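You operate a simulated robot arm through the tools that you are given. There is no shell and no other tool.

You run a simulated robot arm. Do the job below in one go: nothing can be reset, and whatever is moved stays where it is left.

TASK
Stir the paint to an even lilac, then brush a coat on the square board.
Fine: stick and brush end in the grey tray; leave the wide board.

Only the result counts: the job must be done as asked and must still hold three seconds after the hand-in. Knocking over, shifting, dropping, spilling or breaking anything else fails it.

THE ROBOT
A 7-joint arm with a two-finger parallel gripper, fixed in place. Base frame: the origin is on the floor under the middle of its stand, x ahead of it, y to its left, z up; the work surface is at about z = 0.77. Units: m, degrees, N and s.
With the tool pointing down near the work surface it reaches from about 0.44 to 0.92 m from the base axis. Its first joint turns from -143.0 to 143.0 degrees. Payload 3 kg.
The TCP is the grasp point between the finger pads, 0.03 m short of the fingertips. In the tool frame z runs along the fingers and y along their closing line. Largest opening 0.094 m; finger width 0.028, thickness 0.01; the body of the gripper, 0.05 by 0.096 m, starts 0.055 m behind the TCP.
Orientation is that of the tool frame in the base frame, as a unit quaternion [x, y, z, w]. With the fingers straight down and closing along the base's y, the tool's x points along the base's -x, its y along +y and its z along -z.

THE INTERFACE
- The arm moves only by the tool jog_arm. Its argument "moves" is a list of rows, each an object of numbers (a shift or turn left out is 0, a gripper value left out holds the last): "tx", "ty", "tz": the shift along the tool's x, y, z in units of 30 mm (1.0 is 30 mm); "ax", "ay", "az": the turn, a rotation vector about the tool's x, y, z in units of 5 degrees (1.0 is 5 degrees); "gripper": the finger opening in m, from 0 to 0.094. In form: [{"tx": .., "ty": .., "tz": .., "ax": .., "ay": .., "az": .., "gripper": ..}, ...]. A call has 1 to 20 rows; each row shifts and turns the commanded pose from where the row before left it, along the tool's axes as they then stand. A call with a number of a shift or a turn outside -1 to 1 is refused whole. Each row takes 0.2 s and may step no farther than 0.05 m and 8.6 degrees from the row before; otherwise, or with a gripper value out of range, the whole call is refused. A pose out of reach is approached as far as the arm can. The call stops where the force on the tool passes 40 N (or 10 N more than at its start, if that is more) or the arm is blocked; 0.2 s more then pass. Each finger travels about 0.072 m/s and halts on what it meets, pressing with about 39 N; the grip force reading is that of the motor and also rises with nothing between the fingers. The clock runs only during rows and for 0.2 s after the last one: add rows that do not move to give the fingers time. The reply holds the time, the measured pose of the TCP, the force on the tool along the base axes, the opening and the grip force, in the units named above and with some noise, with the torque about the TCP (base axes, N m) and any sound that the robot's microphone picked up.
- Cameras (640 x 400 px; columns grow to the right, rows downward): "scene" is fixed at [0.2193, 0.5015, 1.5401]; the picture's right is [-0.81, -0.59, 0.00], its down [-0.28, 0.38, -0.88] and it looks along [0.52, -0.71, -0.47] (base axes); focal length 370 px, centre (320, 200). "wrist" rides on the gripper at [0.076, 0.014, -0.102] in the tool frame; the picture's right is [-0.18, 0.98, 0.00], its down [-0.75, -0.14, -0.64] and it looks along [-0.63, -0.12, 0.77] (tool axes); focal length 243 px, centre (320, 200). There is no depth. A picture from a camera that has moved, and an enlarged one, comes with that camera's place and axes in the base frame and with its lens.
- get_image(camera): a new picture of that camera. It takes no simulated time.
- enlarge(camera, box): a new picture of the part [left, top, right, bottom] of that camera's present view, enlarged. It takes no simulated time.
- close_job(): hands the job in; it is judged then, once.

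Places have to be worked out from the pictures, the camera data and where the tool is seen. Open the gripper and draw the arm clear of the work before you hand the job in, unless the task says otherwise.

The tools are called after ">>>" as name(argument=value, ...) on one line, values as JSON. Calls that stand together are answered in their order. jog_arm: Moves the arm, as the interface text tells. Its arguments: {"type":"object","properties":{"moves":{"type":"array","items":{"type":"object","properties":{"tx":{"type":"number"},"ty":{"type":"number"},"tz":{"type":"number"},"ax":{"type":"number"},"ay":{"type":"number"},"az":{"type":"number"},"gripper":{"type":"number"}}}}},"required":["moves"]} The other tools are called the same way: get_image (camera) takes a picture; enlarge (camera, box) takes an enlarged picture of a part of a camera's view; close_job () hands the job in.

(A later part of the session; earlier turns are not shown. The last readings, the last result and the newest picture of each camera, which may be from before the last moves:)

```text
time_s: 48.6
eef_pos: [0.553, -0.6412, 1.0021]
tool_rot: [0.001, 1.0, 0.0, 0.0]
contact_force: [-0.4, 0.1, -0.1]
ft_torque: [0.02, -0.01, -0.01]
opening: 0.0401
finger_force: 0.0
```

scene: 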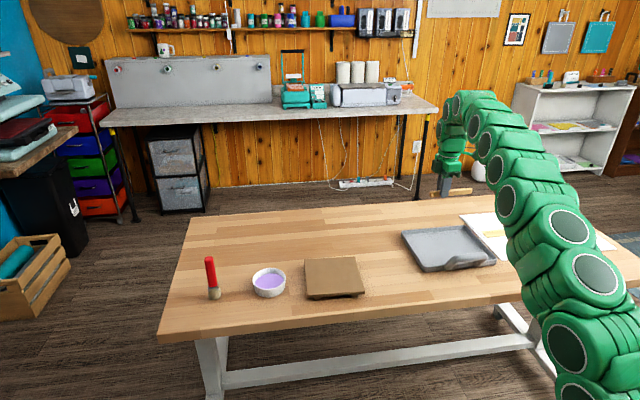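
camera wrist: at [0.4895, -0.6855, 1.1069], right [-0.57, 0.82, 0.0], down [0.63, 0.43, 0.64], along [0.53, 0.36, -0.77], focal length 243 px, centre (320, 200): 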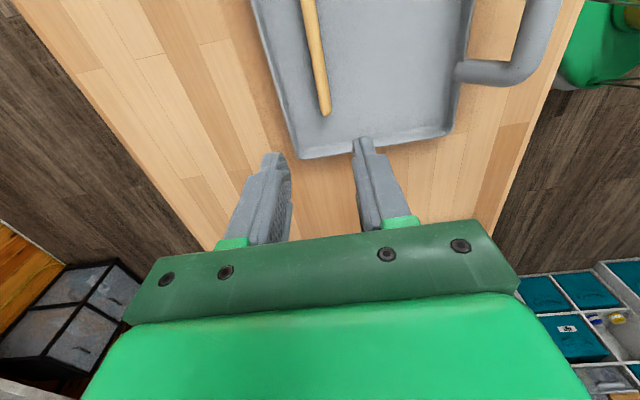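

The brush handle looks like a rounded square bar, possibly turned relative to the base axes. I'll fly to a high vantage near the bowl to view the brush from above with the wrist camera.

>>> jog_arm(moves=[{"tx": -0.433, "ty": 0.949, "tz": -0.137, "gripper": 0.094}, {"tx": -0.433, "ty": 0.949, "tz": -0.137}, {"tx": -0.433, "ty": 0.949, "tz": -0.137}, {"tx": -0.433, "ty": 0.949, "tz": -0.137}, {"tx": -0.433, "ty": 0.949, "tz": -0.137}, {"tx": -0.433, "ty": 0.949, "tz": -0.137}, {"tx": -0.433, "ty": 0.949, "tz": -0.137}, {"tx": -0.433, "ty": 0.949, "tz": -0.137}, {"tx": -0.433, "ty": 0.949, "tz": -0.137}, {"tx": -0.433, "ty": 0.949, "tz": -0.137}, {"tx": -0.433, "ty": 0.949, "tz": -0.137}, {"tx": -0.433, "ty": 0.949, "tz": -0.137}, {"tx": -0.433, "ty": 0.949, "tz": -0.137}, {"tx": -0.433, "ty": 0.949, "tz": -0.137}, {"tx": -0.433, "ty": 0.949, "tz": -0.137}, {"tx": -0.433, "ty": 0.949, "tz": -0.137}, {"tx": -0.433, "ty": 0.949, "tz": -0.137}, {"tx": -0.433, "ty": 0.949, "tz": -0.137}, {"tx": -0.433, "ty": 0.949, "tz": -0.137}])

>>> get_image(camera="wrist")

>>> enlarge(camera="wrist", box=[330, 80, 490, 180])

```text
time_s: 52.6
eef_pos: [0.798, -0.0991, 1.0823]
tool_rot: [0.0, 1.0, 0.001, 0.0]
contact_force: [0.4, -0.4, 0.3]
ft_torque: [0.01, 0.0, 0.0]
opening: 0.0941
finger_force: 0.0
```

```text
taken
camera wrist: at [0.7206, -0.0847, 1.1843], right [0.18, 0.98, 0.0], down [0.75, -0.14, 0.64], along [0.63, -0.12, -0.77], focal length 243 px, centre (320, 200)
```

wrist: 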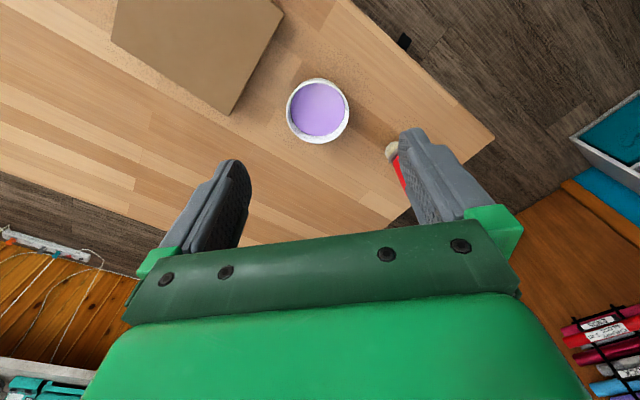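

```text
4.00 times, centred on (410, 130) of wrist
camera zoom: at [0.7206, -0.0847, 1.1843], right [0.18, 0.98, 0.0], down [0.75, -0.14, 0.64], along [0.63, -0.12, -0.77], focal length 970 px, centre (-40, 480)
```

zoom: 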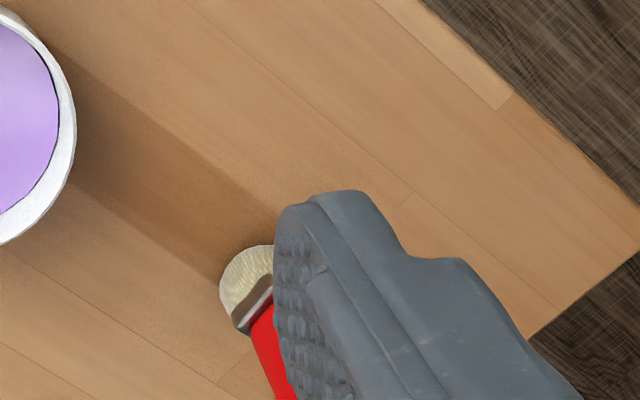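

The bowl centre reads (0.858, -0.114) again. The right finger hides the brush, so I'll shift left to see it between the fingers.

>>> jog_arm(moves=[{"ty": 0.9}, {"ty": 0.9}, {"ty": 0.9}, {"ty": 0.9}, {}])

>>> enlarge(camera="wrist", box=[240, 90, 432, 210])

```text
time_s: 53.8
eef_pos: [0.7992, 0.0079, 1.081]
tool_rot: [0.001, 1.0, 0.0, 0.0]
contact_force: [0.4, -0.3, 0.1]
ft_torque: [0.03, 0.03, -0.01]
opening: 0.0939
finger_force: 0.1
```

```text
3.33 times, centred on (336, 150) of wrist
camera zoom: at [0.7229, 0.0229, 1.1834], right [0.18, 0.98, 0.0], down [0.75, -0.14, 0.64], along [0.63, -0.12, -0.77], focal length 809 px, centre (267, 367)
```

zoom: 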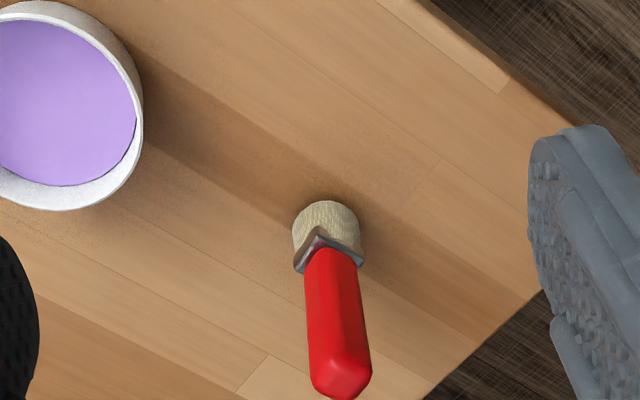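

This view shows the brush axis at about (0.963, 0.012), with the handle faces turned about 47° to the base axes and a corner facing the robot. I'll turn the tool to approach from azimuth -43°, away from the bowl, and tilt it outward while still high.

>>> jog_arm(moves=[{"az": 0.956}, {"az": 0.956}, {"az": 0.956}, {"az": 0.956}, {"az": 0.956}, {"az": 0.956}, {"az": 0.956}, {"az": 0.956}, {"az": 0.956}, {"ay": -1}, {"ay": -1}, {"ay": -1}, {"ay": -1}, {"ay": -1}, {"ay": -1}, {"ay": -1}, {"ay": -1}, {"ay": -1}, {"ay": -1}, {"ay": -1}])

>>> jog_arm(moves=[{"ay": -1}, {}])

>>> get_image(camera="scene")

>>> get_image(camera="wrist")

```text
time_s: 58.0
eef_pos: [0.7986, 0.0086, 1.0811]
tool_rot: [0.324, 0.826, -0.168, 0.429]
contact_force: [0.4, -0.8, -0.4]
ft_torque: [-0.04, -0.02, 0.01]
opening: 0.0941
finger_force: 0.0
```

```text
time_s: 58.6
eef_pos: [0.7985, 0.0091, 1.0819]
tool_rot: [0.318, 0.806, -0.183, 0.465]
contact_force: [0.7, 0.2, 1.0]
ft_torque: [0.0, -0.04, 0.0]
opening: 0.0941
finger_force: 0.1
```

```text
taken
```

scene: 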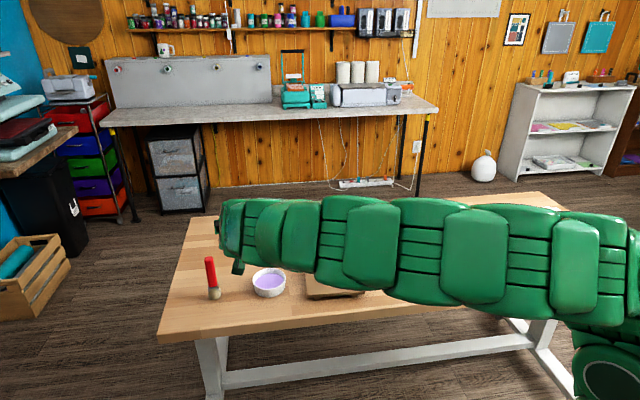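

```text
taken
camera wrist: at [0.7154, 0.1054, 1.0674], right [0.74, 0.66, 0.16], down [-0.23, 0.02, 0.97], along [0.64, -0.75, 0.16], focal length 243 px, centre (320, 200)
```

wrist: 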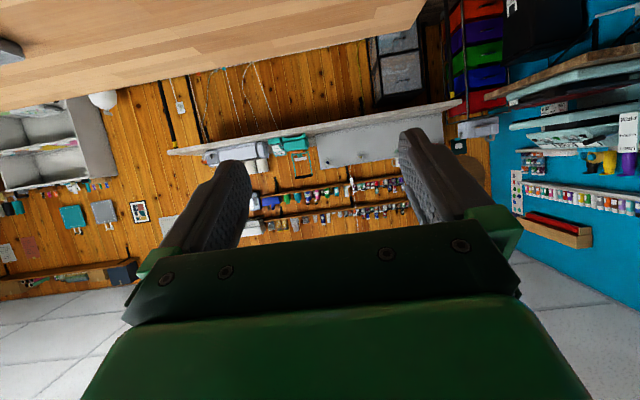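

The tool axes are as intended, with a 60° tilt and approach along (0.63, -0.59, -0.50). I'll move to a pre-grasp point 11 cm back along that line from the handle.

>>> jog_arm(moves=[{"tx": 0.62, "ty": 0.635, "tz": 0.45}, {"tx": 0.62, "ty": 0.635, "tz": 0.45}, {"tx": 0.62, "ty": 0.635, "tz": 0.45}, {"tx": 0.62, "ty": 0.635, "tz": 0.45}, {"tx": 0.62, "ty": 0.635, "tz": 0.45}, {"tx": 0.62, "ty": 0.635, "tz": 0.45}, {}])

>>> get_image(camera="wrist")

>>> get_image(camera="scene")

```text
time_s: 60.2
eef_pos: [0.8879, 0.0854, 0.9453]
tool_rot: [0.317, 0.806, -0.182, 0.465]
contact_force: [-0.4, -1.6, -0.3]
ft_torque: [0.06, -0.02, -0.06]
opening: 0.0941
finger_force: 0.0
```

```text
taken
camera wrist: at [0.8049, 0.1817, 0.9314], right [0.74, 0.66, 0.16], down [-0.23, 0.02, 0.97], along [0.64, -0.75, 0.16], focal length 243 px, centre (320, 200)
```

wrist: 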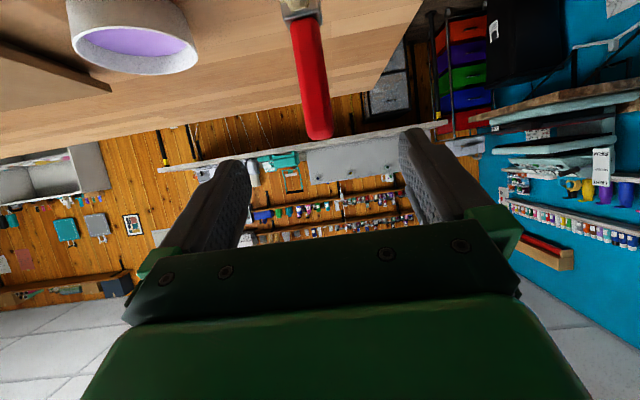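

```text
taken
```

scene: 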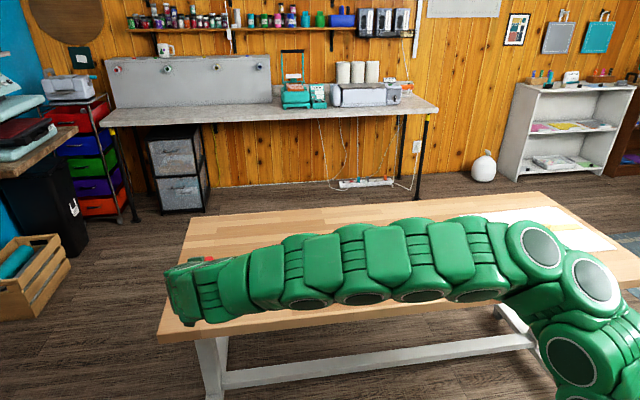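

The handle sits squarely between the fingers along the approach line, with one face toward the camera. I'll enlarge to check its centring before moving in.

>>> enlarge(camera="wrist", box=[240, 0, 432, 160])

```text
2.50 times, centred on (336, 80) of wrist
camera zoom: at [0.8049, 0.1817, 0.9314], right [0.74, 0.66, 0.16], down [-0.23, 0.02, 0.97], along [0.64, -0.75, 0.16], focal length 606 px, centre (280, 500)
```

zoom: 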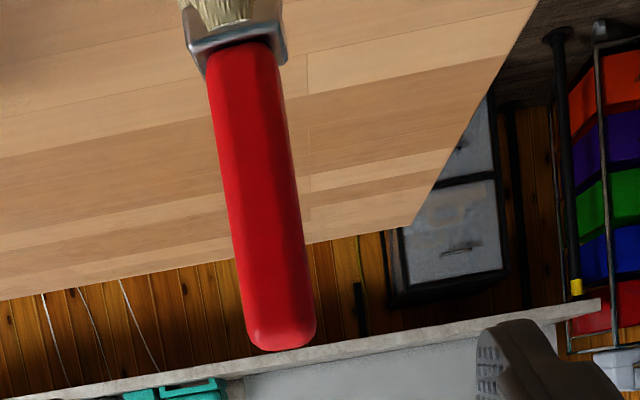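

The handle is centred to within about 2 mm and about 25 mm wide, with its top at z of about 0.912. I'll correct 2 mm sideways and slide in along the tool axis.

>>> jog_arm(moves=[{"ty": -0.07, "tz": 0.6}, {"tz": 0.8}, {"tz": 0.8}, {"tz": 0.8}, {"tz": 0.66}, {}])

>>> get_image(camera="wrist")

>>> enlarge(camera="scene", box=[160, 230, 288, 310])

```text
time_s: 61.6
eef_pos: [0.955, 0.0163, 0.8896]
tool_rot: [0.317, 0.806, -0.183, 0.465]
contact_force: [-0.2, 0.4, -0.4]
ft_torque: [0.0, 0.01, -0.02]
opening: 0.094
finger_force: 0.1
```

```text
taken
camera wrist: at [0.872, 0.1136, 0.8748], right [0.74, 0.66, 0.16], down [-0.23, 0.02, 0.97], along [0.64, -0.75, 0.16], focal length 243 px, centre (320, 200)
```

wrist: 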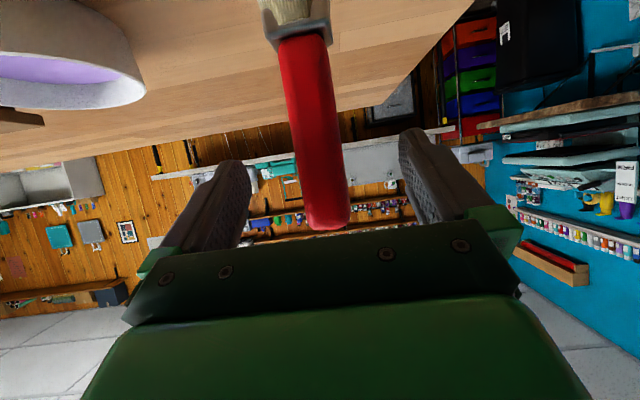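

```text
5.00 times, centred on (224, 270) of scene
camera zoom: at [0.2193, 0.5015, 1.5401], right [-0.81, -0.59, 0.0], down [-0.28, 0.38, -0.88], along [0.52, -0.71, -0.47], focal length 1849 px, centre (800, -150)
```

zoom: 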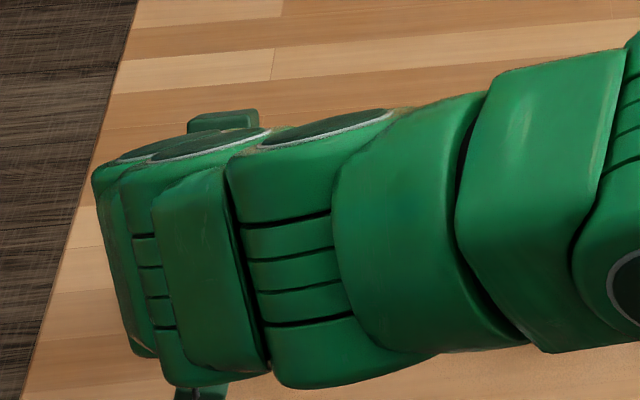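

The handle is centred between the fingers near the TCP. I'll close on it.

>>> jog_arm(moves=[{"gripper": 0.0}, {}, {}, {}, {}, {}])

>>> get_image(camera="wrist")

```text
time_s: 63.0
eef_pos: [0.9554, 0.0178, 0.8896]
tool_rot: [0.317, 0.806, -0.183, 0.465]
contact_force: [0.2, -0.7, 0.7]
ft_torque: [-0.04, -0.03, -0.02]
opening: 0.0285
finger_force: 39.2
```

```text
taken
camera wrist: at [0.8718, 0.1137, 0.8748], right [0.74, 0.66, 0.16], down [-0.23, 0.02, 0.97], along [0.64, -0.75, 0.16], focal length 243 px, centre (320, 200)
```

wrist: 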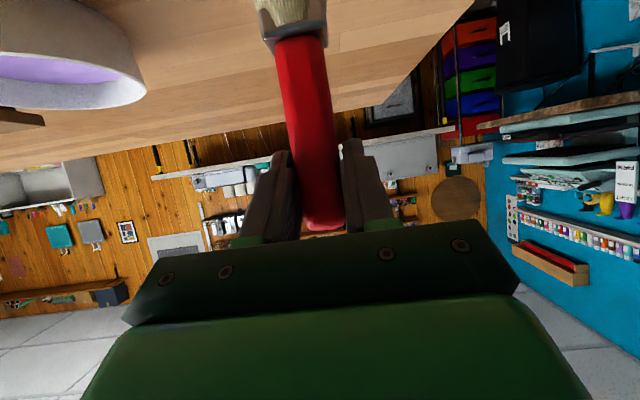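

The brush is held, with the opening at 28.5 mm and 39 N on the fingers. I'll lift it straight up 15 cm and verify.

>>> jog_arm(moves=[{"tx": -0.433, "tz": -0.25}, {"tx": -0.866, "tz": -0.501}, {"tx": -0.866, "tz": -0.501}, {"tx": -0.866, "tz": -0.501}, {"tx": -0.866, "tz": -0.501}, {"tx": -0.433, "tz": -0.25}, {}])

>>> get_image(camera="scene")

>>> get_image(camera="wrist")

```text
time_s: 64.6
eef_pos: [0.956, 0.0171, 1.0406]
tool_rot: [0.316, 0.806, -0.183, 0.466]
contact_force: [0.4, -0.9, -0.4]
ft_torque: [0.02, -0.03, 0.0]
opening: 0.0286
finger_force: 39.2
```

```text
taken
```

scene: 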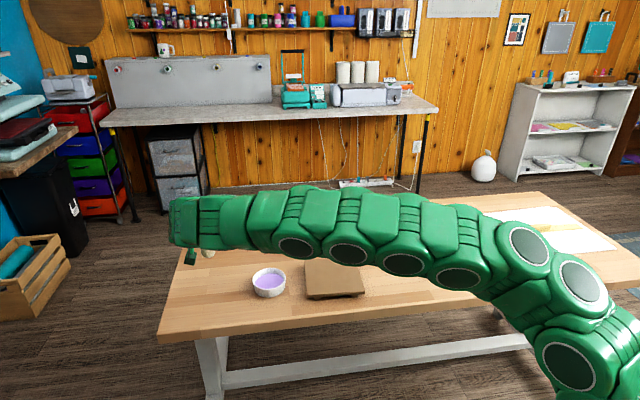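

```text
taken
camera wrist: at [0.8722, 0.1131, 1.0256], right [0.74, 0.66, 0.16], down [-0.23, 0.02, 0.97], along [0.64, -0.75, 0.16], focal length 243 px, centre (320, 200)
```

wrist: 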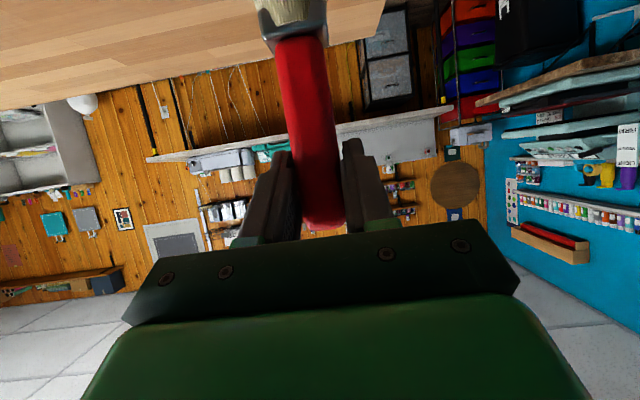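

The brush came up cleanly, but the arm hides it from the scene camera. I'll turn 35° about the vertical so the arm comes straight from the base, then move the brush over the bowl while high.

>>> jog_arm(moves=[{"ax": -0.866, "az": -0.501}, {"ax": -0.866, "az": -0.501}, {"ax": -0.866, "az": -0.501}, {"ax": -0.866, "az": -0.501}, {"ax": -0.866, "az": -0.501}, {"ax": -0.866, "az": -0.501}, {"ax": -0.866, "az": -0.501}, {"tx": 0.2445, "ty": -0.791, "tz": -0.4237}, {"tx": 0.2445, "ty": -0.791, "tz": -0.4237}, {"tx": 0.2445, "ty": -0.791, "tz": -0.4237}, {"tx": 0.2445, "ty": -0.791, "tz": -0.4237}, {"tx": 0.2445, "ty": -0.791, "tz": -0.4237}, {"tx": 0.2445, "ty": -0.791, "tz": -0.4237}, {}])

>>> get_image(camera="scene")

>>> enlarge(camera="scene", box=[200, 200, 360, 300])

```text
time_s: 67.6
eef_pos: [0.8491, -0.1126, 1.0408]
tool_rot: [0.061, 0.864, -0.036, 0.499]
contact_force: [0.3, 0.6, 0.1]
ft_torque: [0.01, 0.01, -0.01]
opening: 0.0283
finger_force: 39.2
```

```text
taken
```

scene: 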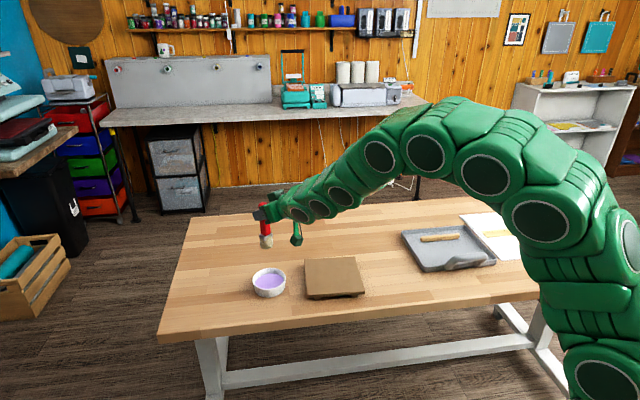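

```text
4.00 times, centred on (280, 250) of scene
camera zoom: at [0.2193, 0.5015, 1.5401], right [-0.81, -0.59, 0.0], down [-0.28, 0.38, -0.88], along [0.52, -0.71, -0.47], focal length 1479 px, centre (480, 0)
```

zoom: 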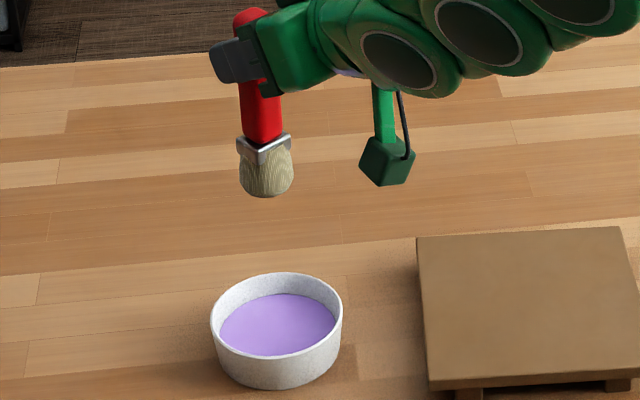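

The bristles hang exactly over the bowl's centre, matching the prediction. I'll lower to just above the rim and check.

>>> jog_arm(moves=[{"tx": 0.765, "tz": 0.442}, {"tx": 0.765, "tz": 0.442}, {"tx": 0.765, "tz": 0.442}, {"tx": 0.765, "tz": 0.442}, {}])

>>> enlarge(camera="scene", box=[232, 240, 312, 300])

```text
time_s: 68.8
eef_pos: [0.8509, -0.1113, 0.9321]
tool_rot: [0.06, 0.864, -0.035, 0.499]
contact_force: [1.4, -0.1, -0.4]
ft_torque: [-0.02, -0.01, 0.01]
opening: 0.0282
finger_force: 38.8
```

```text
6.67 times, centred on (272, 270) of scene
camera zoom: at [0.2193, 0.5015, 1.5401], right [-0.81, -0.59, 0.0], down [-0.28, 0.38, -0.88], along [0.52, -0.71, -0.47], focal length 2466 px, centre (640, -267)
```

zoom: 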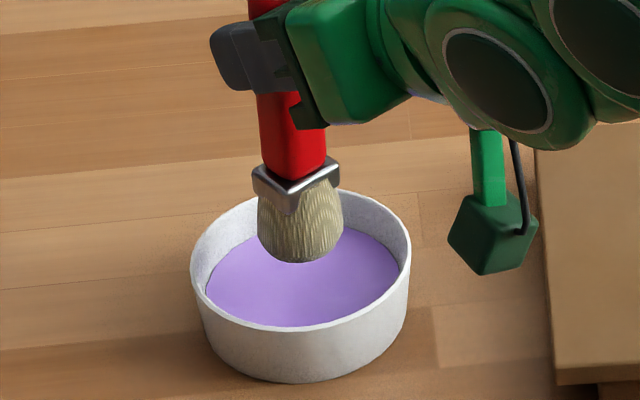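

The bristles are centred inside the rim. I'll dip slowly to just about the paint surface, watching force.

>>> jog_arm(moves=[{"tx": 0.173, "tz": 0.1}, {"tx": 0.173, "tz": 0.1}, {"tx": 0.173, "tz": 0.1}, {"tx": 0.173, "tz": 0.1}, {}])

>>> enlarge(camera="scene", box=[232, 240, 312, 300])

```text
time_s: 70.0
eef_pos: [0.8493, -0.1111, 0.91]
tool_rot: [0.061, 0.864, -0.035, 0.499]
contact_force: [-1.0, -0.2, 0.4]
ft_torque: [0.01, 0.01, 0.03]
opening: 0.0283
finger_force: 38.8
```

```text
6.67 times, centred on (272, 270) of scene
camera zoom: at [0.2193, 0.5015, 1.5401], right [-0.81, -0.59, 0.0], down [-0.28, 0.38, -0.88], along [0.52, -0.71, -0.47], focal length 2466 px, centre (640, -267)
```

zoom: 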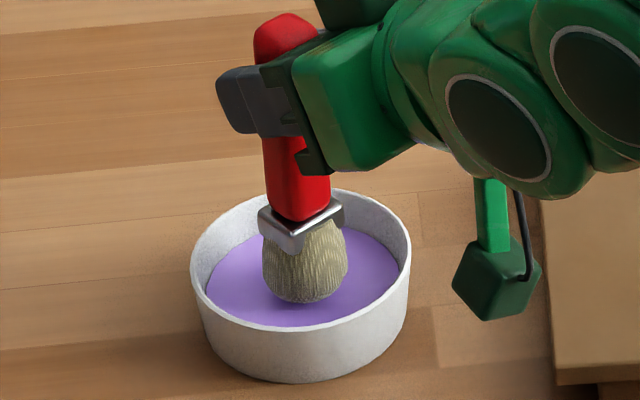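

No contact or colour on the bristles yet, so I'll lower another 6 mm.

>>> jog_arm(moves=[{"tx": 0.0865, "tz": 0.05}, {"tx": 0.0865, "tz": 0.05}, {}])

>>> enlarge(camera="scene", box=[232, 240, 312, 300])

```text
time_s: 70.8
eef_pos: [0.8483, -0.1124, 0.9016]
tool_rot: [0.061, 0.863, -0.035, 0.5]
contact_force: [0.2, 0.2, 0.4]
ft_torque: [0.02, 0.01, -0.03]
opening: 0.0281
finger_force: 39.1
```

```text
6.67 times, centred on (272, 270) of scene
camera zoom: at [0.2193, 0.5015, 1.5401], right [-0.81, -0.59, 0.0], down [-0.28, 0.38, -0.88], along [0.52, -0.71, -0.47], focal length 2466 px, centre (640, -267)
```

zoom: 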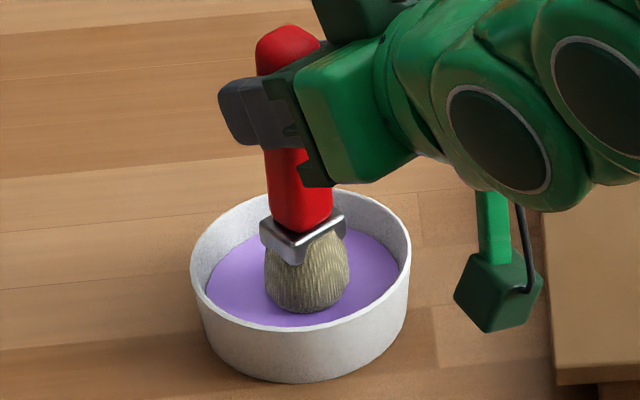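

Still no force at z = 0.9016. I'll continue down in 3 mm steps.

>>> jog_arm(moves=[{"tx": 0.0865, "tz": 0.05}, {}])

>>> enlarge(camera="scene", box=[248, 260, 296, 295])

```text
time_s: 71.4
eef_pos: [0.8493, -0.1117, 0.9007]
tool_rot: [0.061, 0.864, -0.035, 0.498]
contact_force: [0.1, 0.3, -0.1]
ft_torque: [0.01, 0.0, 0.01]
opening: 0.0284
finger_force: 39.2
```

```text
11.43 times, centred on (272, 278) of scene
camera zoom: at [0.2193, 0.5015, 1.5401], right [-0.81, -0.59, 0.0], down [-0.28, 0.38, -0.88], along [0.52, -0.71, -0.47], focal length 4226 px, centre (869, -686)
```

zoom: 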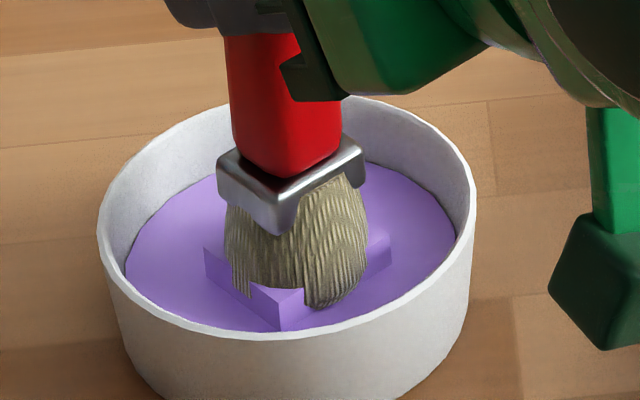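

A lilac block has appeared on the bristle tip, so the brush is now loaded. I'll lift it gently straight up out of the bowl, pausing for drips.

>>> jog_arm(moves=[{}, {"tx": -0.433, "tz": -0.25}, {"tx": -0.433, "tz": -0.25}, {"tx": -0.433, "tz": -0.25}, {}, {}, {"tx": -0.866, "tz": -0.5}, {"tx": -0.577, "tz": -0.333}, {}])

>>> enlarge(camera="scene", box=[220, 210, 380, 310])

```text
time_s: 73.4
eef_pos: [0.8481, -0.1125, 0.9964]
tool_rot: [0.061, 0.864, -0.035, 0.499]
contact_force: [-0.9, -0.4, 0.6]
ft_torque: [0.0, 0.02, 0.03]
opening: 0.0286
finger_force: 38.9
```

```text
4.00 times, centred on (300, 260) of scene
camera zoom: at [0.2193, 0.5015, 1.5401], right [-0.81, -0.59, 0.0], down [-0.28, 0.38, -0.88], along [0.52, -0.71, -0.47], focal length 1479 px, centre (400, -40)
```

zoom: 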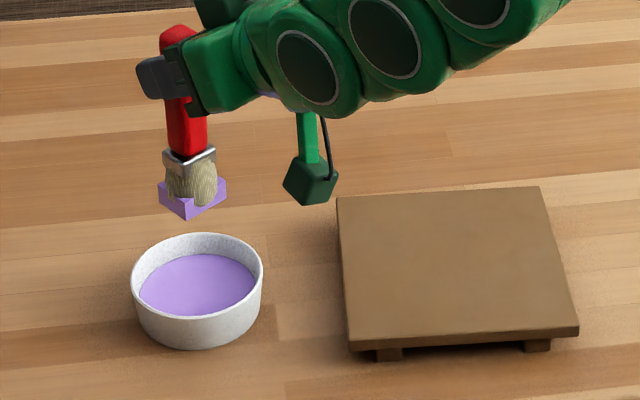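

The brush is loaded and the bowl is undisturbed. Comparing both cameras puts the board's centre at about (0.720, -0.253), its side at about 0.17, its yaw at about 41° and its top at about z = 0.796. I'll move the brush 3 cm above the corner nearest the bowl.

>>> jog_arm(moves=[{"tx": 0.698, "ty": -0.43, "tz": -0.542}, {"tx": 0.698, "ty": -0.43, "tz": -0.542}, {"tx": 0.698, "ty": -0.43, "tz": -0.542}, {"tx": 0.698, "ty": -0.43, "tz": -0.542}, {"tx": 0.698, "ty": -0.43, "tz": -0.542}, {}])

>>> enlarge(camera="scene", box=[270, 220, 398, 300])

>>> get_image(camera="wrist")

```text
time_s: 74.8
eef_pos: [0.7167, -0.1596, 0.9461]
tool_rot: [0.061, 0.864, -0.035, 0.499]
contact_force: [-0.8, -0.2, -0.4]
ft_torque: [-0.01, 0.01, -0.02]
opening: 0.0282
finger_force: 38.9
```

```text
5.00 times, centred on (334, 260) of scene
camera zoom: at [0.2193, 0.5015, 1.5401], right [-0.81, -0.59, 0.0], down [-0.28, 0.38, -0.88], along [0.52, -0.71, -0.47], focal length 1849 px, centre (250, -100)
```

zoom: 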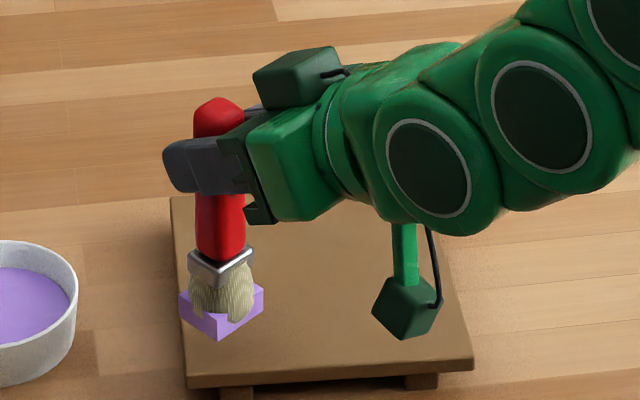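

```text
taken
camera wrist: at [0.5925, -0.1276, 0.9308], right [0.23, 0.96, 0.16], down [-0.2, -0.12, 0.97], along [0.95, -0.25, 0.16], focal length 243 px, centre (320, 200)
```

wrist: 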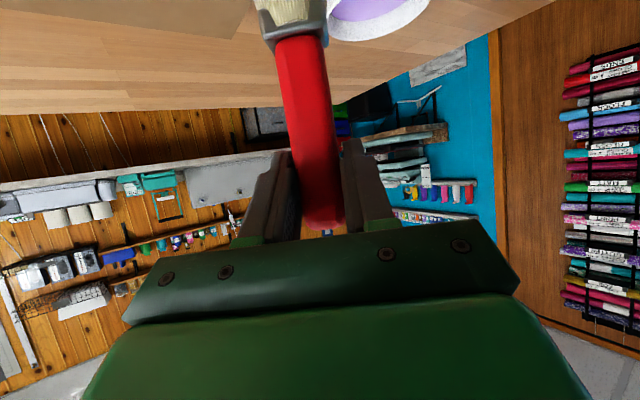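

The brush is over the corner, 3 cm up. I'll descend to just above the board, then feel for contact in small steps.

>>> jog_arm(moves=[{"tx": 0.23, "tz": 0.133}, {"tx": 0.23, "tz": 0.133}, {"tx": 0.23, "tz": 0.133}, {}])

>>> enlarge(camera="scene", box=[290, 245, 354, 305])

```text
time_s: 75.8
eef_pos: [0.7167, -0.1579, 0.9203]
tool_rot: [0.061, 0.864, -0.035, 0.498]
contact_force: [0.1, 0.0, -1.0]
ft_torque: [-0.01, -0.01, -0.02]
opening: 0.0283
finger_force: 38.8
```

```text
6.67 times, centred on (322, 275) of scene
camera zoom: at [0.2193, 0.5015, 1.5401], right [-0.81, -0.59, 0.0], down [-0.28, 0.38, -0.88], along [0.52, -0.71, -0.47], focal length 2466 px, centre (307, -300)
```

zoom: 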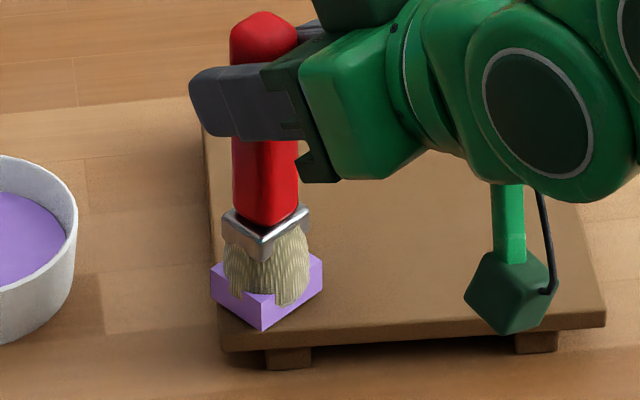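

It's almost touching. I'll lower 2 mm at a time.

>>> jog_arm(moves=[{"tx": 0.058, "tz": 0.0333}, {}])

>>> jog_arm(moves=[{"tx": 0.058, "tz": 0.0333}, {}])

>>> enlarge(camera="scene", box=[290, 245, 354, 305])

```text
time_s: 76.4
eef_pos: [0.7182, -0.1589, 0.918]
tool_rot: [0.061, 0.864, -0.035, 0.499]
contact_force: [-0.7, 0.3, -1.0]
ft_torque: [0.02, -0.01, -0.01]
opening: 0.0284
finger_force: 39.7
```

```text
time_s: 77.0
eef_pos: [0.7169, -0.1594, 0.918]
tool_rot: [0.061, 0.864, -0.035, 0.499]
contact_force: [0.3, 0.2, 0.7]
ft_torque: [-0.01, -0.02, 0.05]
opening: 0.0285
finger_force: 38.9
```

```text
6.67 times, centred on (322, 275) of scene
camera zoom: at [0.2193, 0.5015, 1.5401], right [-0.81, -0.59, 0.0], down [-0.28, 0.38, -0.88], along [0.52, -0.71, -0.47], focal length 2466 px, centre (307, -300)
```

zoom: 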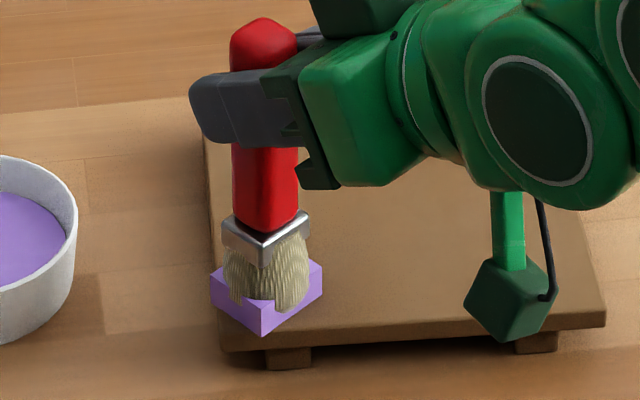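

There's no contact yet, so I'll continue down in 2 mm steps.

>>> jog_arm(moves=[{"tx": 0.058, "tz": 0.0333}, {}])

>>> jog_arm(moves=[{"tx": 0.058, "tz": 0.0333}, {}])

>>> enlarge(camera="scene", box=[290, 245, 354, 305])

```text
time_s: 77.6
eef_pos: [0.7183, -0.1596, 0.917]
tool_rot: [0.06, 0.863, -0.035, 0.501]
contact_force: [-0.4, 0.7, 23.2]
ft_torque: [0.1, -0.09, 0.01]
opening: 0.0282
finger_force: 38.8
```

```text
time_s: 78.2
eef_pos: [0.7187, -0.1598, 0.9152]
tool_rot: [0.06, 0.864, -0.035, 0.499]
contact_force: [0.0, 0.9, 33.9]
ft_torque: [-0.05, -0.27, 0.0]
opening: 0.0287
finger_force: 39.0
```

```text
6.67 times, centred on (322, 275) of scene
camera zoom: at [0.2193, 0.5015, 1.5401], right [-0.81, -0.59, 0.0], down [-0.28, 0.38, -0.88], along [0.52, -0.71, -0.47], focal length 2466 px, centre (307, -300)
```

zoom: 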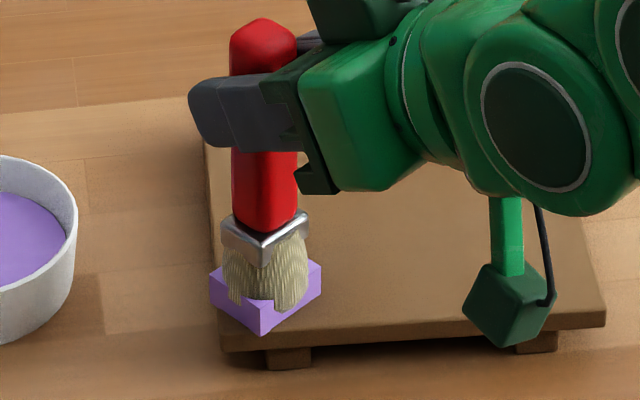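

Contact has built up to 34 N, which is more than I want. I'll ease back up 3 mm for a light touch and check.

>>> jog_arm(moves=[{"tx": -0.0866, "tz": -0.05}, {}, {}])

>>> enlarge(camera="scene", box=[270, 240, 398, 310])

```text
time_s: 79.0
eef_pos: [0.7181, -0.1586, 0.9159]
tool_rot: [0.06, 0.865, -0.035, 0.497]
contact_force: [1.0, -0.1, 0.0]
ft_torque: [-0.01, -0.02, 0.0]
opening: 0.0285
finger_force: 39.0
```

```text
5.00 times, centred on (334, 275) of scene
camera zoom: at [0.2193, 0.5015, 1.5401], right [-0.81, -0.59, 0.0], down [-0.28, 0.38, -0.88], along [0.52, -0.71, -0.47], focal length 1849 px, centre (250, -175)
```

zoom: 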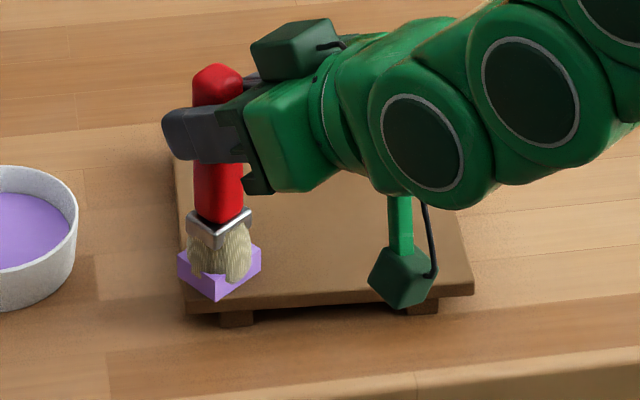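

The force has dropped to zero with the bristles just at the surface. I'll make a short test stroke along the edge and see if paint is laid.

>>> jog_arm(moves=[{"tx": -0.252, "ty": -0.437, "tz": 0.436}, {"tx": -0.252, "ty": -0.437, "tz": 0.436}, {"tx": -0.252, "ty": -0.437, "tz": 0.436}, {}])

>>> enlarge(camera="scene", box=[270, 240, 398, 310])

```text
time_s: 80.0
eef_pos: [0.7585, -0.205, 0.9181]
tool_rot: [0.06, 0.864, -0.034, 0.499]
contact_force: [-0.4, -0.2, -0.1]
ft_torque: [-0.03, -0.03, 0.01]
opening: 0.0283
finger_force: 39.2
```

```text
5.00 times, centred on (334, 275) of scene
camera zoom: at [0.2193, 0.5015, 1.5401], right [-0.81, -0.59, 0.0], down [-0.28, 0.38, -0.88], along [0.52, -0.71, -0.47], focal length 1849 px, centre (250, -175)
```

zoom: 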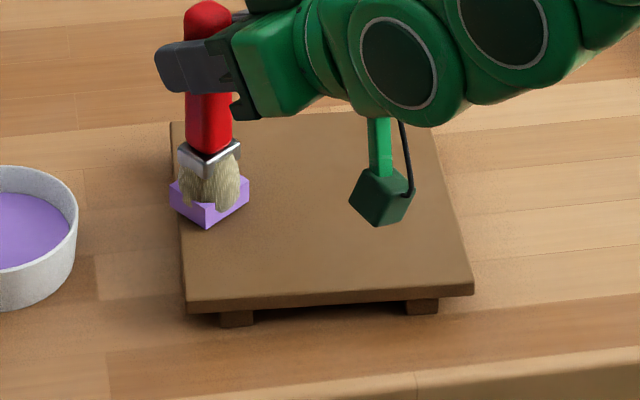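

No paint was laid without contact, so real contact is needed. I'll lower 1.5 mm and read the force before stroking.

>>> jog_arm(moves=[{"tx": 0.0433, "tz": 0.025}, {}, {}])

```text
time_s: 80.8
eef_pos: [0.7574, -0.2045, 0.9159]
tool_rot: [0.06, 0.864, -0.035, 0.499]
contact_force: [0.9, -0.4, 2.7]
ft_torque: [0.0, -0.09, -0.01]
opening: 0.0284
finger_force: 39.2
```

A light touch of 2.7 N. I'll stroke back along the edge with that contact and look for paint.

>>> jog_arm(moves=[{"tx": 0.252, "ty": 0.437, "tz": -0.436}, {"tx": 0.252, "ty": 0.437, "tz": -0.436}, {}])

>>> enlarge(camera="scene", box=[270, 240, 398, 310])

```text
time_s: 81.6
eef_pos: [0.7321, -0.1753, 0.9149]
tool_rot: [0.06, 0.864, -0.035, 0.499]
contact_force: [1.3, -0.2, 4.2]
ft_torque: [-0.03, -0.14, -0.03]
opening: 0.0285
finger_force: 39.2
```

```text
5.00 times, centred on (334, 275) of scene
camera zoom: at [0.2193, 0.5015, 1.5401], right [-0.81, -0.59, 0.0], down [-0.28, 0.38, -0.88], along [0.52, -0.71, -0.47], focal length 1849 px, centre (250, -175)
```

zoom: 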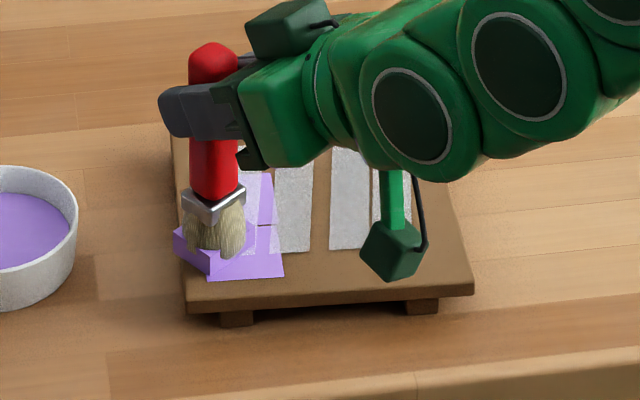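

Lilac patches have appeared under the brush, along with pale grey columns on the board. I'll enlarge to see what those are.

>>> enlarge(camera="scene", box=[296, 250, 376, 305])

>>> get_image(camera="wrist")

```text
7.27 times, centred on (336, 278) of scene
camera zoom: at [0.2193, 0.5015, 1.5401], right [-0.81, -0.59, 0.0], down [-0.28, 0.38, -0.88], along [0.52, -0.71, -0.47], focal length 2690 px, centre (204, -364)
```

zoom: 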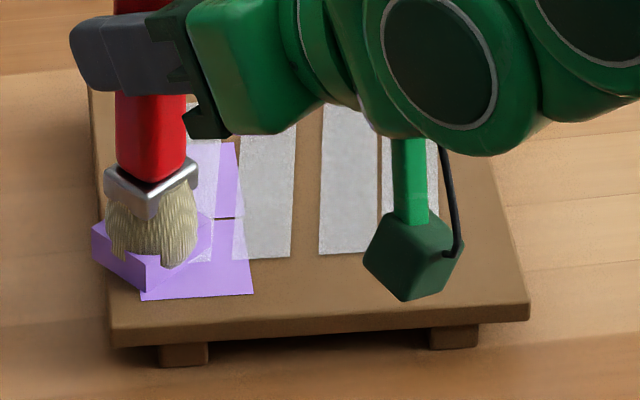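

```text
taken
camera wrist: at [0.6085, -0.1425, 0.9005], right [0.23, 0.96, 0.16], down [-0.2, -0.11, 0.97], along [0.95, -0.25, 0.16], focal length 243 px, centre (320, 200)
```

wrist: 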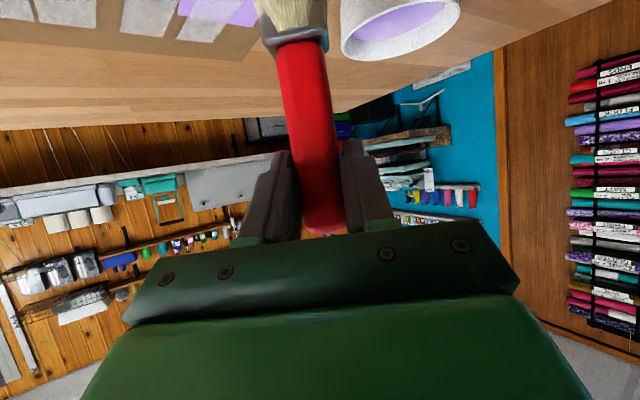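

Cells under the brush turn lilac, and the pale strips look like an in-progress streak pattern. I'll keep the light contact and paint along the full edge, then come back one lane over.

>>> jog_arm(moves=[{"tx": 0.315, "ty": 0.546, "tz": -0.545}, {"tx": -0.252, "ty": -0.437, "tz": 0.436}, {"tx": -0.252, "ty": -0.437, "tz": 0.436}, {"tx": -0.252, "ty": -0.437, "tz": 0.436}, {"tx": -0.252, "ty": -0.437, "tz": 0.436}, {"tx": -0.252, "ty": -0.437, "tz": 0.436}, {"tx": -0.252, "ty": -0.437, "tz": 0.436}, {"tx": -0.252, "ty": -0.437, "tz": 0.436}, {}])

>>> enlarge(camera="scene", box=[296, 245, 376, 305])

```text
time_s: 83.6
eef_pos: [0.8086, -0.2603, 0.9167]
tool_rot: [0.061, 0.864, -0.035, 0.499]
contact_force: [0.4, -1.3, -0.8]
ft_torque: [-0.02, 0.02, 0.0]
opening: 0.0282
finger_force: 39.3
```

```text
6.67 times, centred on (336, 275) of scene
camera zoom: at [0.2193, 0.5015, 1.5401], right [-0.81, -0.59, 0.0], down [-0.28, 0.38, -0.88], along [0.52, -0.71, -0.47], focal length 2466 px, centre (213, -300)
```

zoom: 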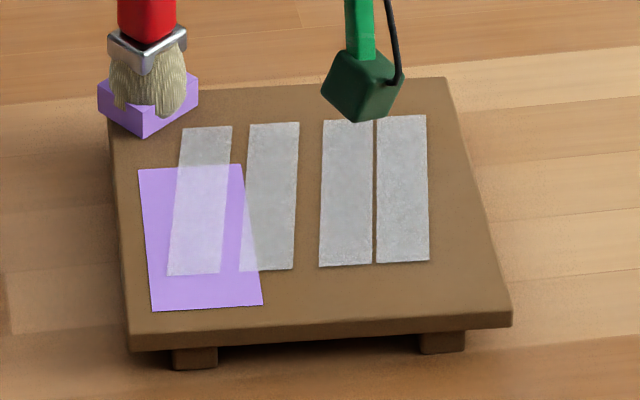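

The stroke lost contact toward the far end, where force was -0.8 N, so only the near two-thirds took paint. I'll lower 1.5 mm here and check the force.

>>> jog_arm(moves=[{"tx": 0.0433, "tz": 0.025}, {}, {}])

```text
time_s: 84.4
eef_pos: [0.809, -0.2597, 0.9155]
tool_rot: [0.059, 0.864, -0.034, 0.499]
contact_force: [2.3, 0.6, 9.7]
ft_torque: [0.02, -0.1, 0.0]
opening: 0.0285
finger_force: 38.9
```

There's good contact at 9.7 N. I'll rework this far corner, then shift one lane and stroke back to the near edge.

>>> jog_arm(moves=[{"tx": 0.252, "ty": 0.437, "tz": -0.436}, {"tx": 0.252, "ty": 0.437, "tz": -0.436}, {"tx": -0.252, "ty": -0.437, "tz": 0.436}, {"tx": -0.252, "ty": -0.437, "tz": 0.436}, {"tx": 0.2527, "ty": -0.5765, "tz": -0.4381}, {"tx": 0.249, "ty": 0.437, "tz": -0.438}, {"tx": 0.249, "ty": 0.437, "tz": -0.438}, {"tx": 0.249, "ty": 0.437, "tz": -0.438}, {"tx": 0.249, "ty": 0.437, "tz": -0.438}, {"tx": 0.249, "ty": 0.437, "tz": -0.438}, {"tx": 0.249, "ty": 0.437, "tz": -0.438}, {"tx": 0.249, "ty": 0.437, "tz": -0.438}, {}])

>>> enlarge(camera="scene", box=[296, 245, 376, 305])

>>> get_image(camera="wrist")

```text
time_s: 87.2
eef_pos: [0.6989, -0.171, 0.917]
tool_rot: [0.06, 0.864, -0.035, 0.499]
contact_force: [0.1, -0.7, -0.3]
ft_torque: [-0.01, -0.01, 0.0]
opening: 0.0282
finger_force: 38.9
```

```text
6.67 times, centred on (336, 275) of scene
camera zoom: at [0.2193, 0.5015, 1.5401], right [-0.81, -0.59, 0.0], down [-0.28, 0.38, -0.88], along [0.52, -0.71, -0.47], focal length 2466 px, centre (213, -300)
```

zoom: 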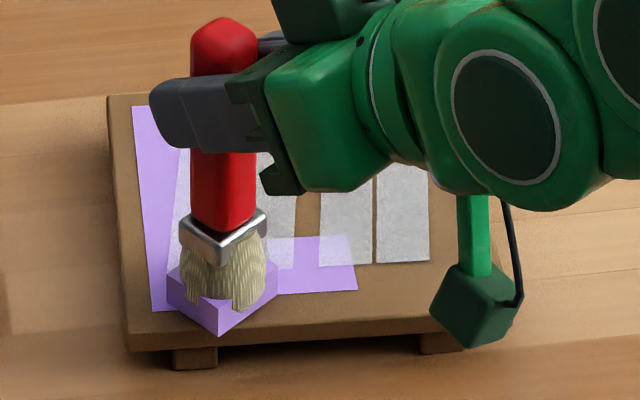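

```text
taken
camera wrist: at [0.5747, -0.1392, 0.9018], right [0.23, 0.96, 0.16], down [-0.2, -0.11, 0.97], along [0.95, -0.25, 0.16], focal length 243 px, centre (320, 200)
```

wrist: 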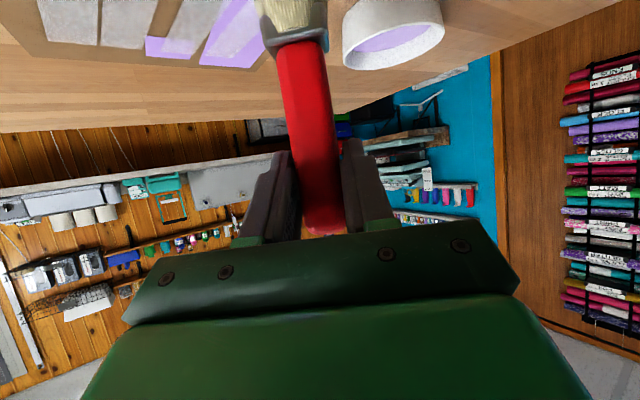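

The left column is lilac along its whole length and the second column has started. Contact faded at the end of that lane, so I'll lower 1.2 mm and check the force again.

>>> jog_arm(moves=[{"tx": 0.0346, "tz": 0.02}, {}, {}])

```text
time_s: 88.0
eef_pos: [0.6978, -0.1707, 0.9147]
tool_rot: [0.06, 0.864, -0.035, 0.499]
contact_force: [0.9, 0.1, 6.3]
ft_torque: [-0.01, -0.06, -0.02]
opening: 0.0281
finger_force: 38.6
```

6.3 N is a good contact. I'll stroke out along this lane, shift one lane and stroke back, with a slight height correction.

>>> jog_arm(moves=[{"tx": -0.25, "ty": -0.437, "tz": 0.437}, {"tx": -0.25, "ty": -0.437, "tz": 0.437}, {"tx": -0.25, "ty": -0.437, "tz": 0.437}, {"tx": -0.25, "ty": -0.437, "tz": 0.437}, {"tx": -0.25, "ty": -0.437, "tz": 0.437}, {"tx": -0.25, "ty": -0.437, "tz": 0.437}, {"tx": -0.25, "ty": -0.437, "tz": 0.437}, {"tx": 0.2527, "ty": -0.5765, "tz": -0.4381}, {}])

>>> enlarge(camera="scene", box=[296, 245, 376, 305])

```text
time_s: 90.0
eef_pos: [0.7725, -0.2907, 0.9147]
tool_rot: [0.059, 0.864, -0.034, 0.499]
contact_force: [2.8, 4.3, 26.6]
ft_torque: [0.25, -0.37, 0.05]
opening: 0.0284
finger_force: 39.3
```

```text
6.67 times, centred on (336, 275) of scene
camera zoom: at [0.2193, 0.5015, 1.5401], right [-0.81, -0.59, 0.0], down [-0.28, 0.38, -0.88], along [0.52, -0.71, -0.47], focal length 2466 px, centre (213, -300)
```

zoom: 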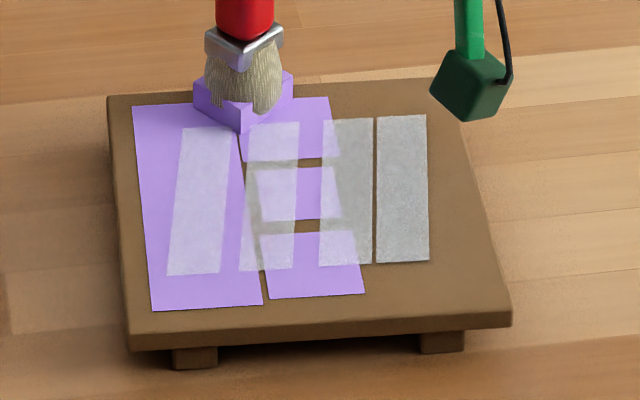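

The middle column's three cells are partly filled and the left column is complete, but the force rose to 27 N after the lane shift. I'll raise 1.3 mm and re-check.

>>> jog_arm(moves=[{"tx": -0.0375, "tz": -0.0217}, {}, {}])

```text
time_s: 90.8
eef_pos: [0.7727, -0.2908, 0.9131]
tool_rot: [0.06, 0.865, -0.035, 0.498]
contact_force: [-2.0, 1.7, 10.6]
ft_torque: [0.1, 0.18, -0.04]
opening: 0.0285
finger_force: 39.2
```

Good, 10.6 N. I'll stroke back along the middle lane to the near edge.

>>> jog_arm(moves=[{"tx": 0.251, "ty": 0.437, "tz": -0.4365}, {"tx": 0.251, "ty": 0.437, "tz": -0.4365}, {"tx": 0.251, "ty": 0.437, "tz": -0.4365}, {"tx": 0.251, "ty": 0.437, "tz": -0.4365}, {"tx": 0.251, "ty": 0.437, "tz": -0.4365}, {"tx": 0.251, "ty": 0.437, "tz": -0.4365}, {"tx": 0.251, "ty": 0.437, "tz": -0.4365}, {}])

>>> enlarge(camera="scene", box=[296, 245, 376, 305])

```text
time_s: 92.6
eef_pos: [0.6805, -0.1845, 0.9155]
tool_rot: [0.06, 0.864, -0.035, 0.499]
contact_force: [-0.5, 0.5, -1.0]
ft_torque: [0.01, 0.01, -0.03]
opening: 0.0283
finger_force: 38.3
```

```text
6.67 times, centred on (336, 275) of scene
camera zoom: at [0.2193, 0.5015, 1.5401], right [-0.81, -0.59, 0.0], down [-0.28, 0.38, -0.88], along [0.52, -0.71, -0.47], focal length 2466 px, centre (213, -300)
```

zoom: 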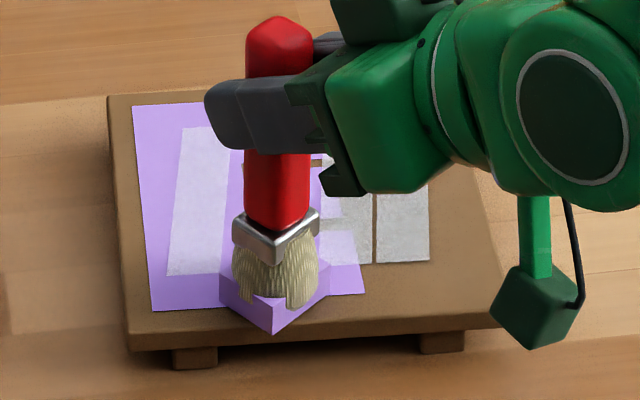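

Contact faded again near this edge. I'll shift one lane toward the centre and lower 1.2 mm to regain light contact.

>>> jog_arm(moves=[{"tx": 0.2527, "ty": -0.5765, "tz": -0.4381}, {"tx": 0.0346, "tz": 0.02}, {}, {}])

```text
time_s: 93.6
eef_pos: [0.6634, -0.2017, 0.9146]
tool_rot: [0.06, 0.864, -0.035, 0.499]
contact_force: [-0.4, -0.1, -0.6]
ft_torque: [0.01, -0.01, -0.03]
opening: 0.0283
finger_force: 38.9
```

No contact yet, so I'll lower 1 mm more.

>>> jog_arm(moves=[{"tx": 0.0289, "tz": 0.0167}, {}, {}])

```text
time_s: 94.4
eef_pos: [0.6633, -0.2022, 0.914]
tool_rot: [0.06, 0.864, -0.034, 0.499]
contact_force: [-0.3, -0.4, 6.2]
ft_torque: [0.01, 0.03, 0.02]
opening: 0.0282
finger_force: 39.3
```

6.2 N here. I'll stroke out along the centre lane.

>>> jog_arm(moves=[{"tx": -0.252, "ty": -0.437, "tz": 0.436}, {"tx": -0.252, "ty": -0.437, "tz": 0.436}, {"tx": -0.252, "ty": -0.437, "tz": 0.436}, {"tx": -0.252, "ty": -0.437, "tz": 0.436}, {"tx": -0.252, "ty": -0.437, "tz": 0.436}, {"tx": -0.252, "ty": -0.437, "tz": 0.436}, {"tx": -0.252, "ty": -0.437, "tz": 0.436}, {}])

>>> enlarge(camera="scene", box=[296, 245, 376, 305])

```text
time_s: 96.2
eef_pos: [0.7542, -0.306, 0.9131]
tool_rot: [0.06, 0.864, -0.034, 0.498]
contact_force: [-3.4, 2.9, 11.1]
ft_torque: [0.22, 0.14, -0.01]
opening: 0.0282
finger_force: 38.8
```

```text
6.67 times, centred on (336, 275) of scene
camera zoom: at [0.2193, 0.5015, 1.5401], right [-0.81, -0.59, 0.0], down [-0.28, 0.38, -0.88], along [0.52, -0.71, -0.47], focal length 2466 px, centre (213, -300)
```

zoom: 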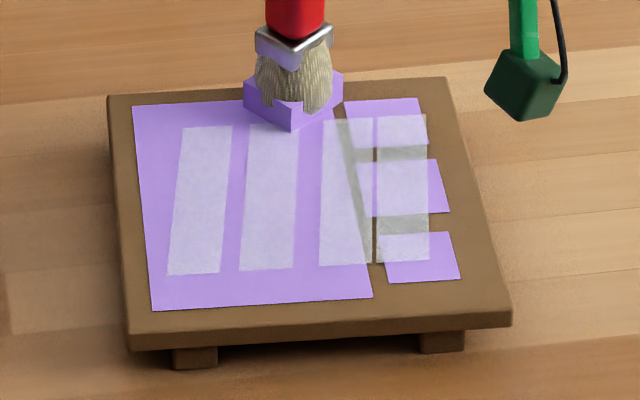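

Left and middle columns are now filled and the right column has begun. Next is another lane over, stroking back.

>>> jog_arm(moves=[{"tx": 0.2527, "ty": -0.5765, "tz": -0.4381}, {}, {}])

```text
time_s: 97.0
eef_pos: [0.7384, -0.3213, 0.9133]
tool_rot: [0.061, 0.864, -0.035, 0.499]
contact_force: [-0.1, -0.2, 2.1]
ft_torque: [-0.03, -0.07, 0.01]
opening: 0.0284
finger_force: 38.4
```

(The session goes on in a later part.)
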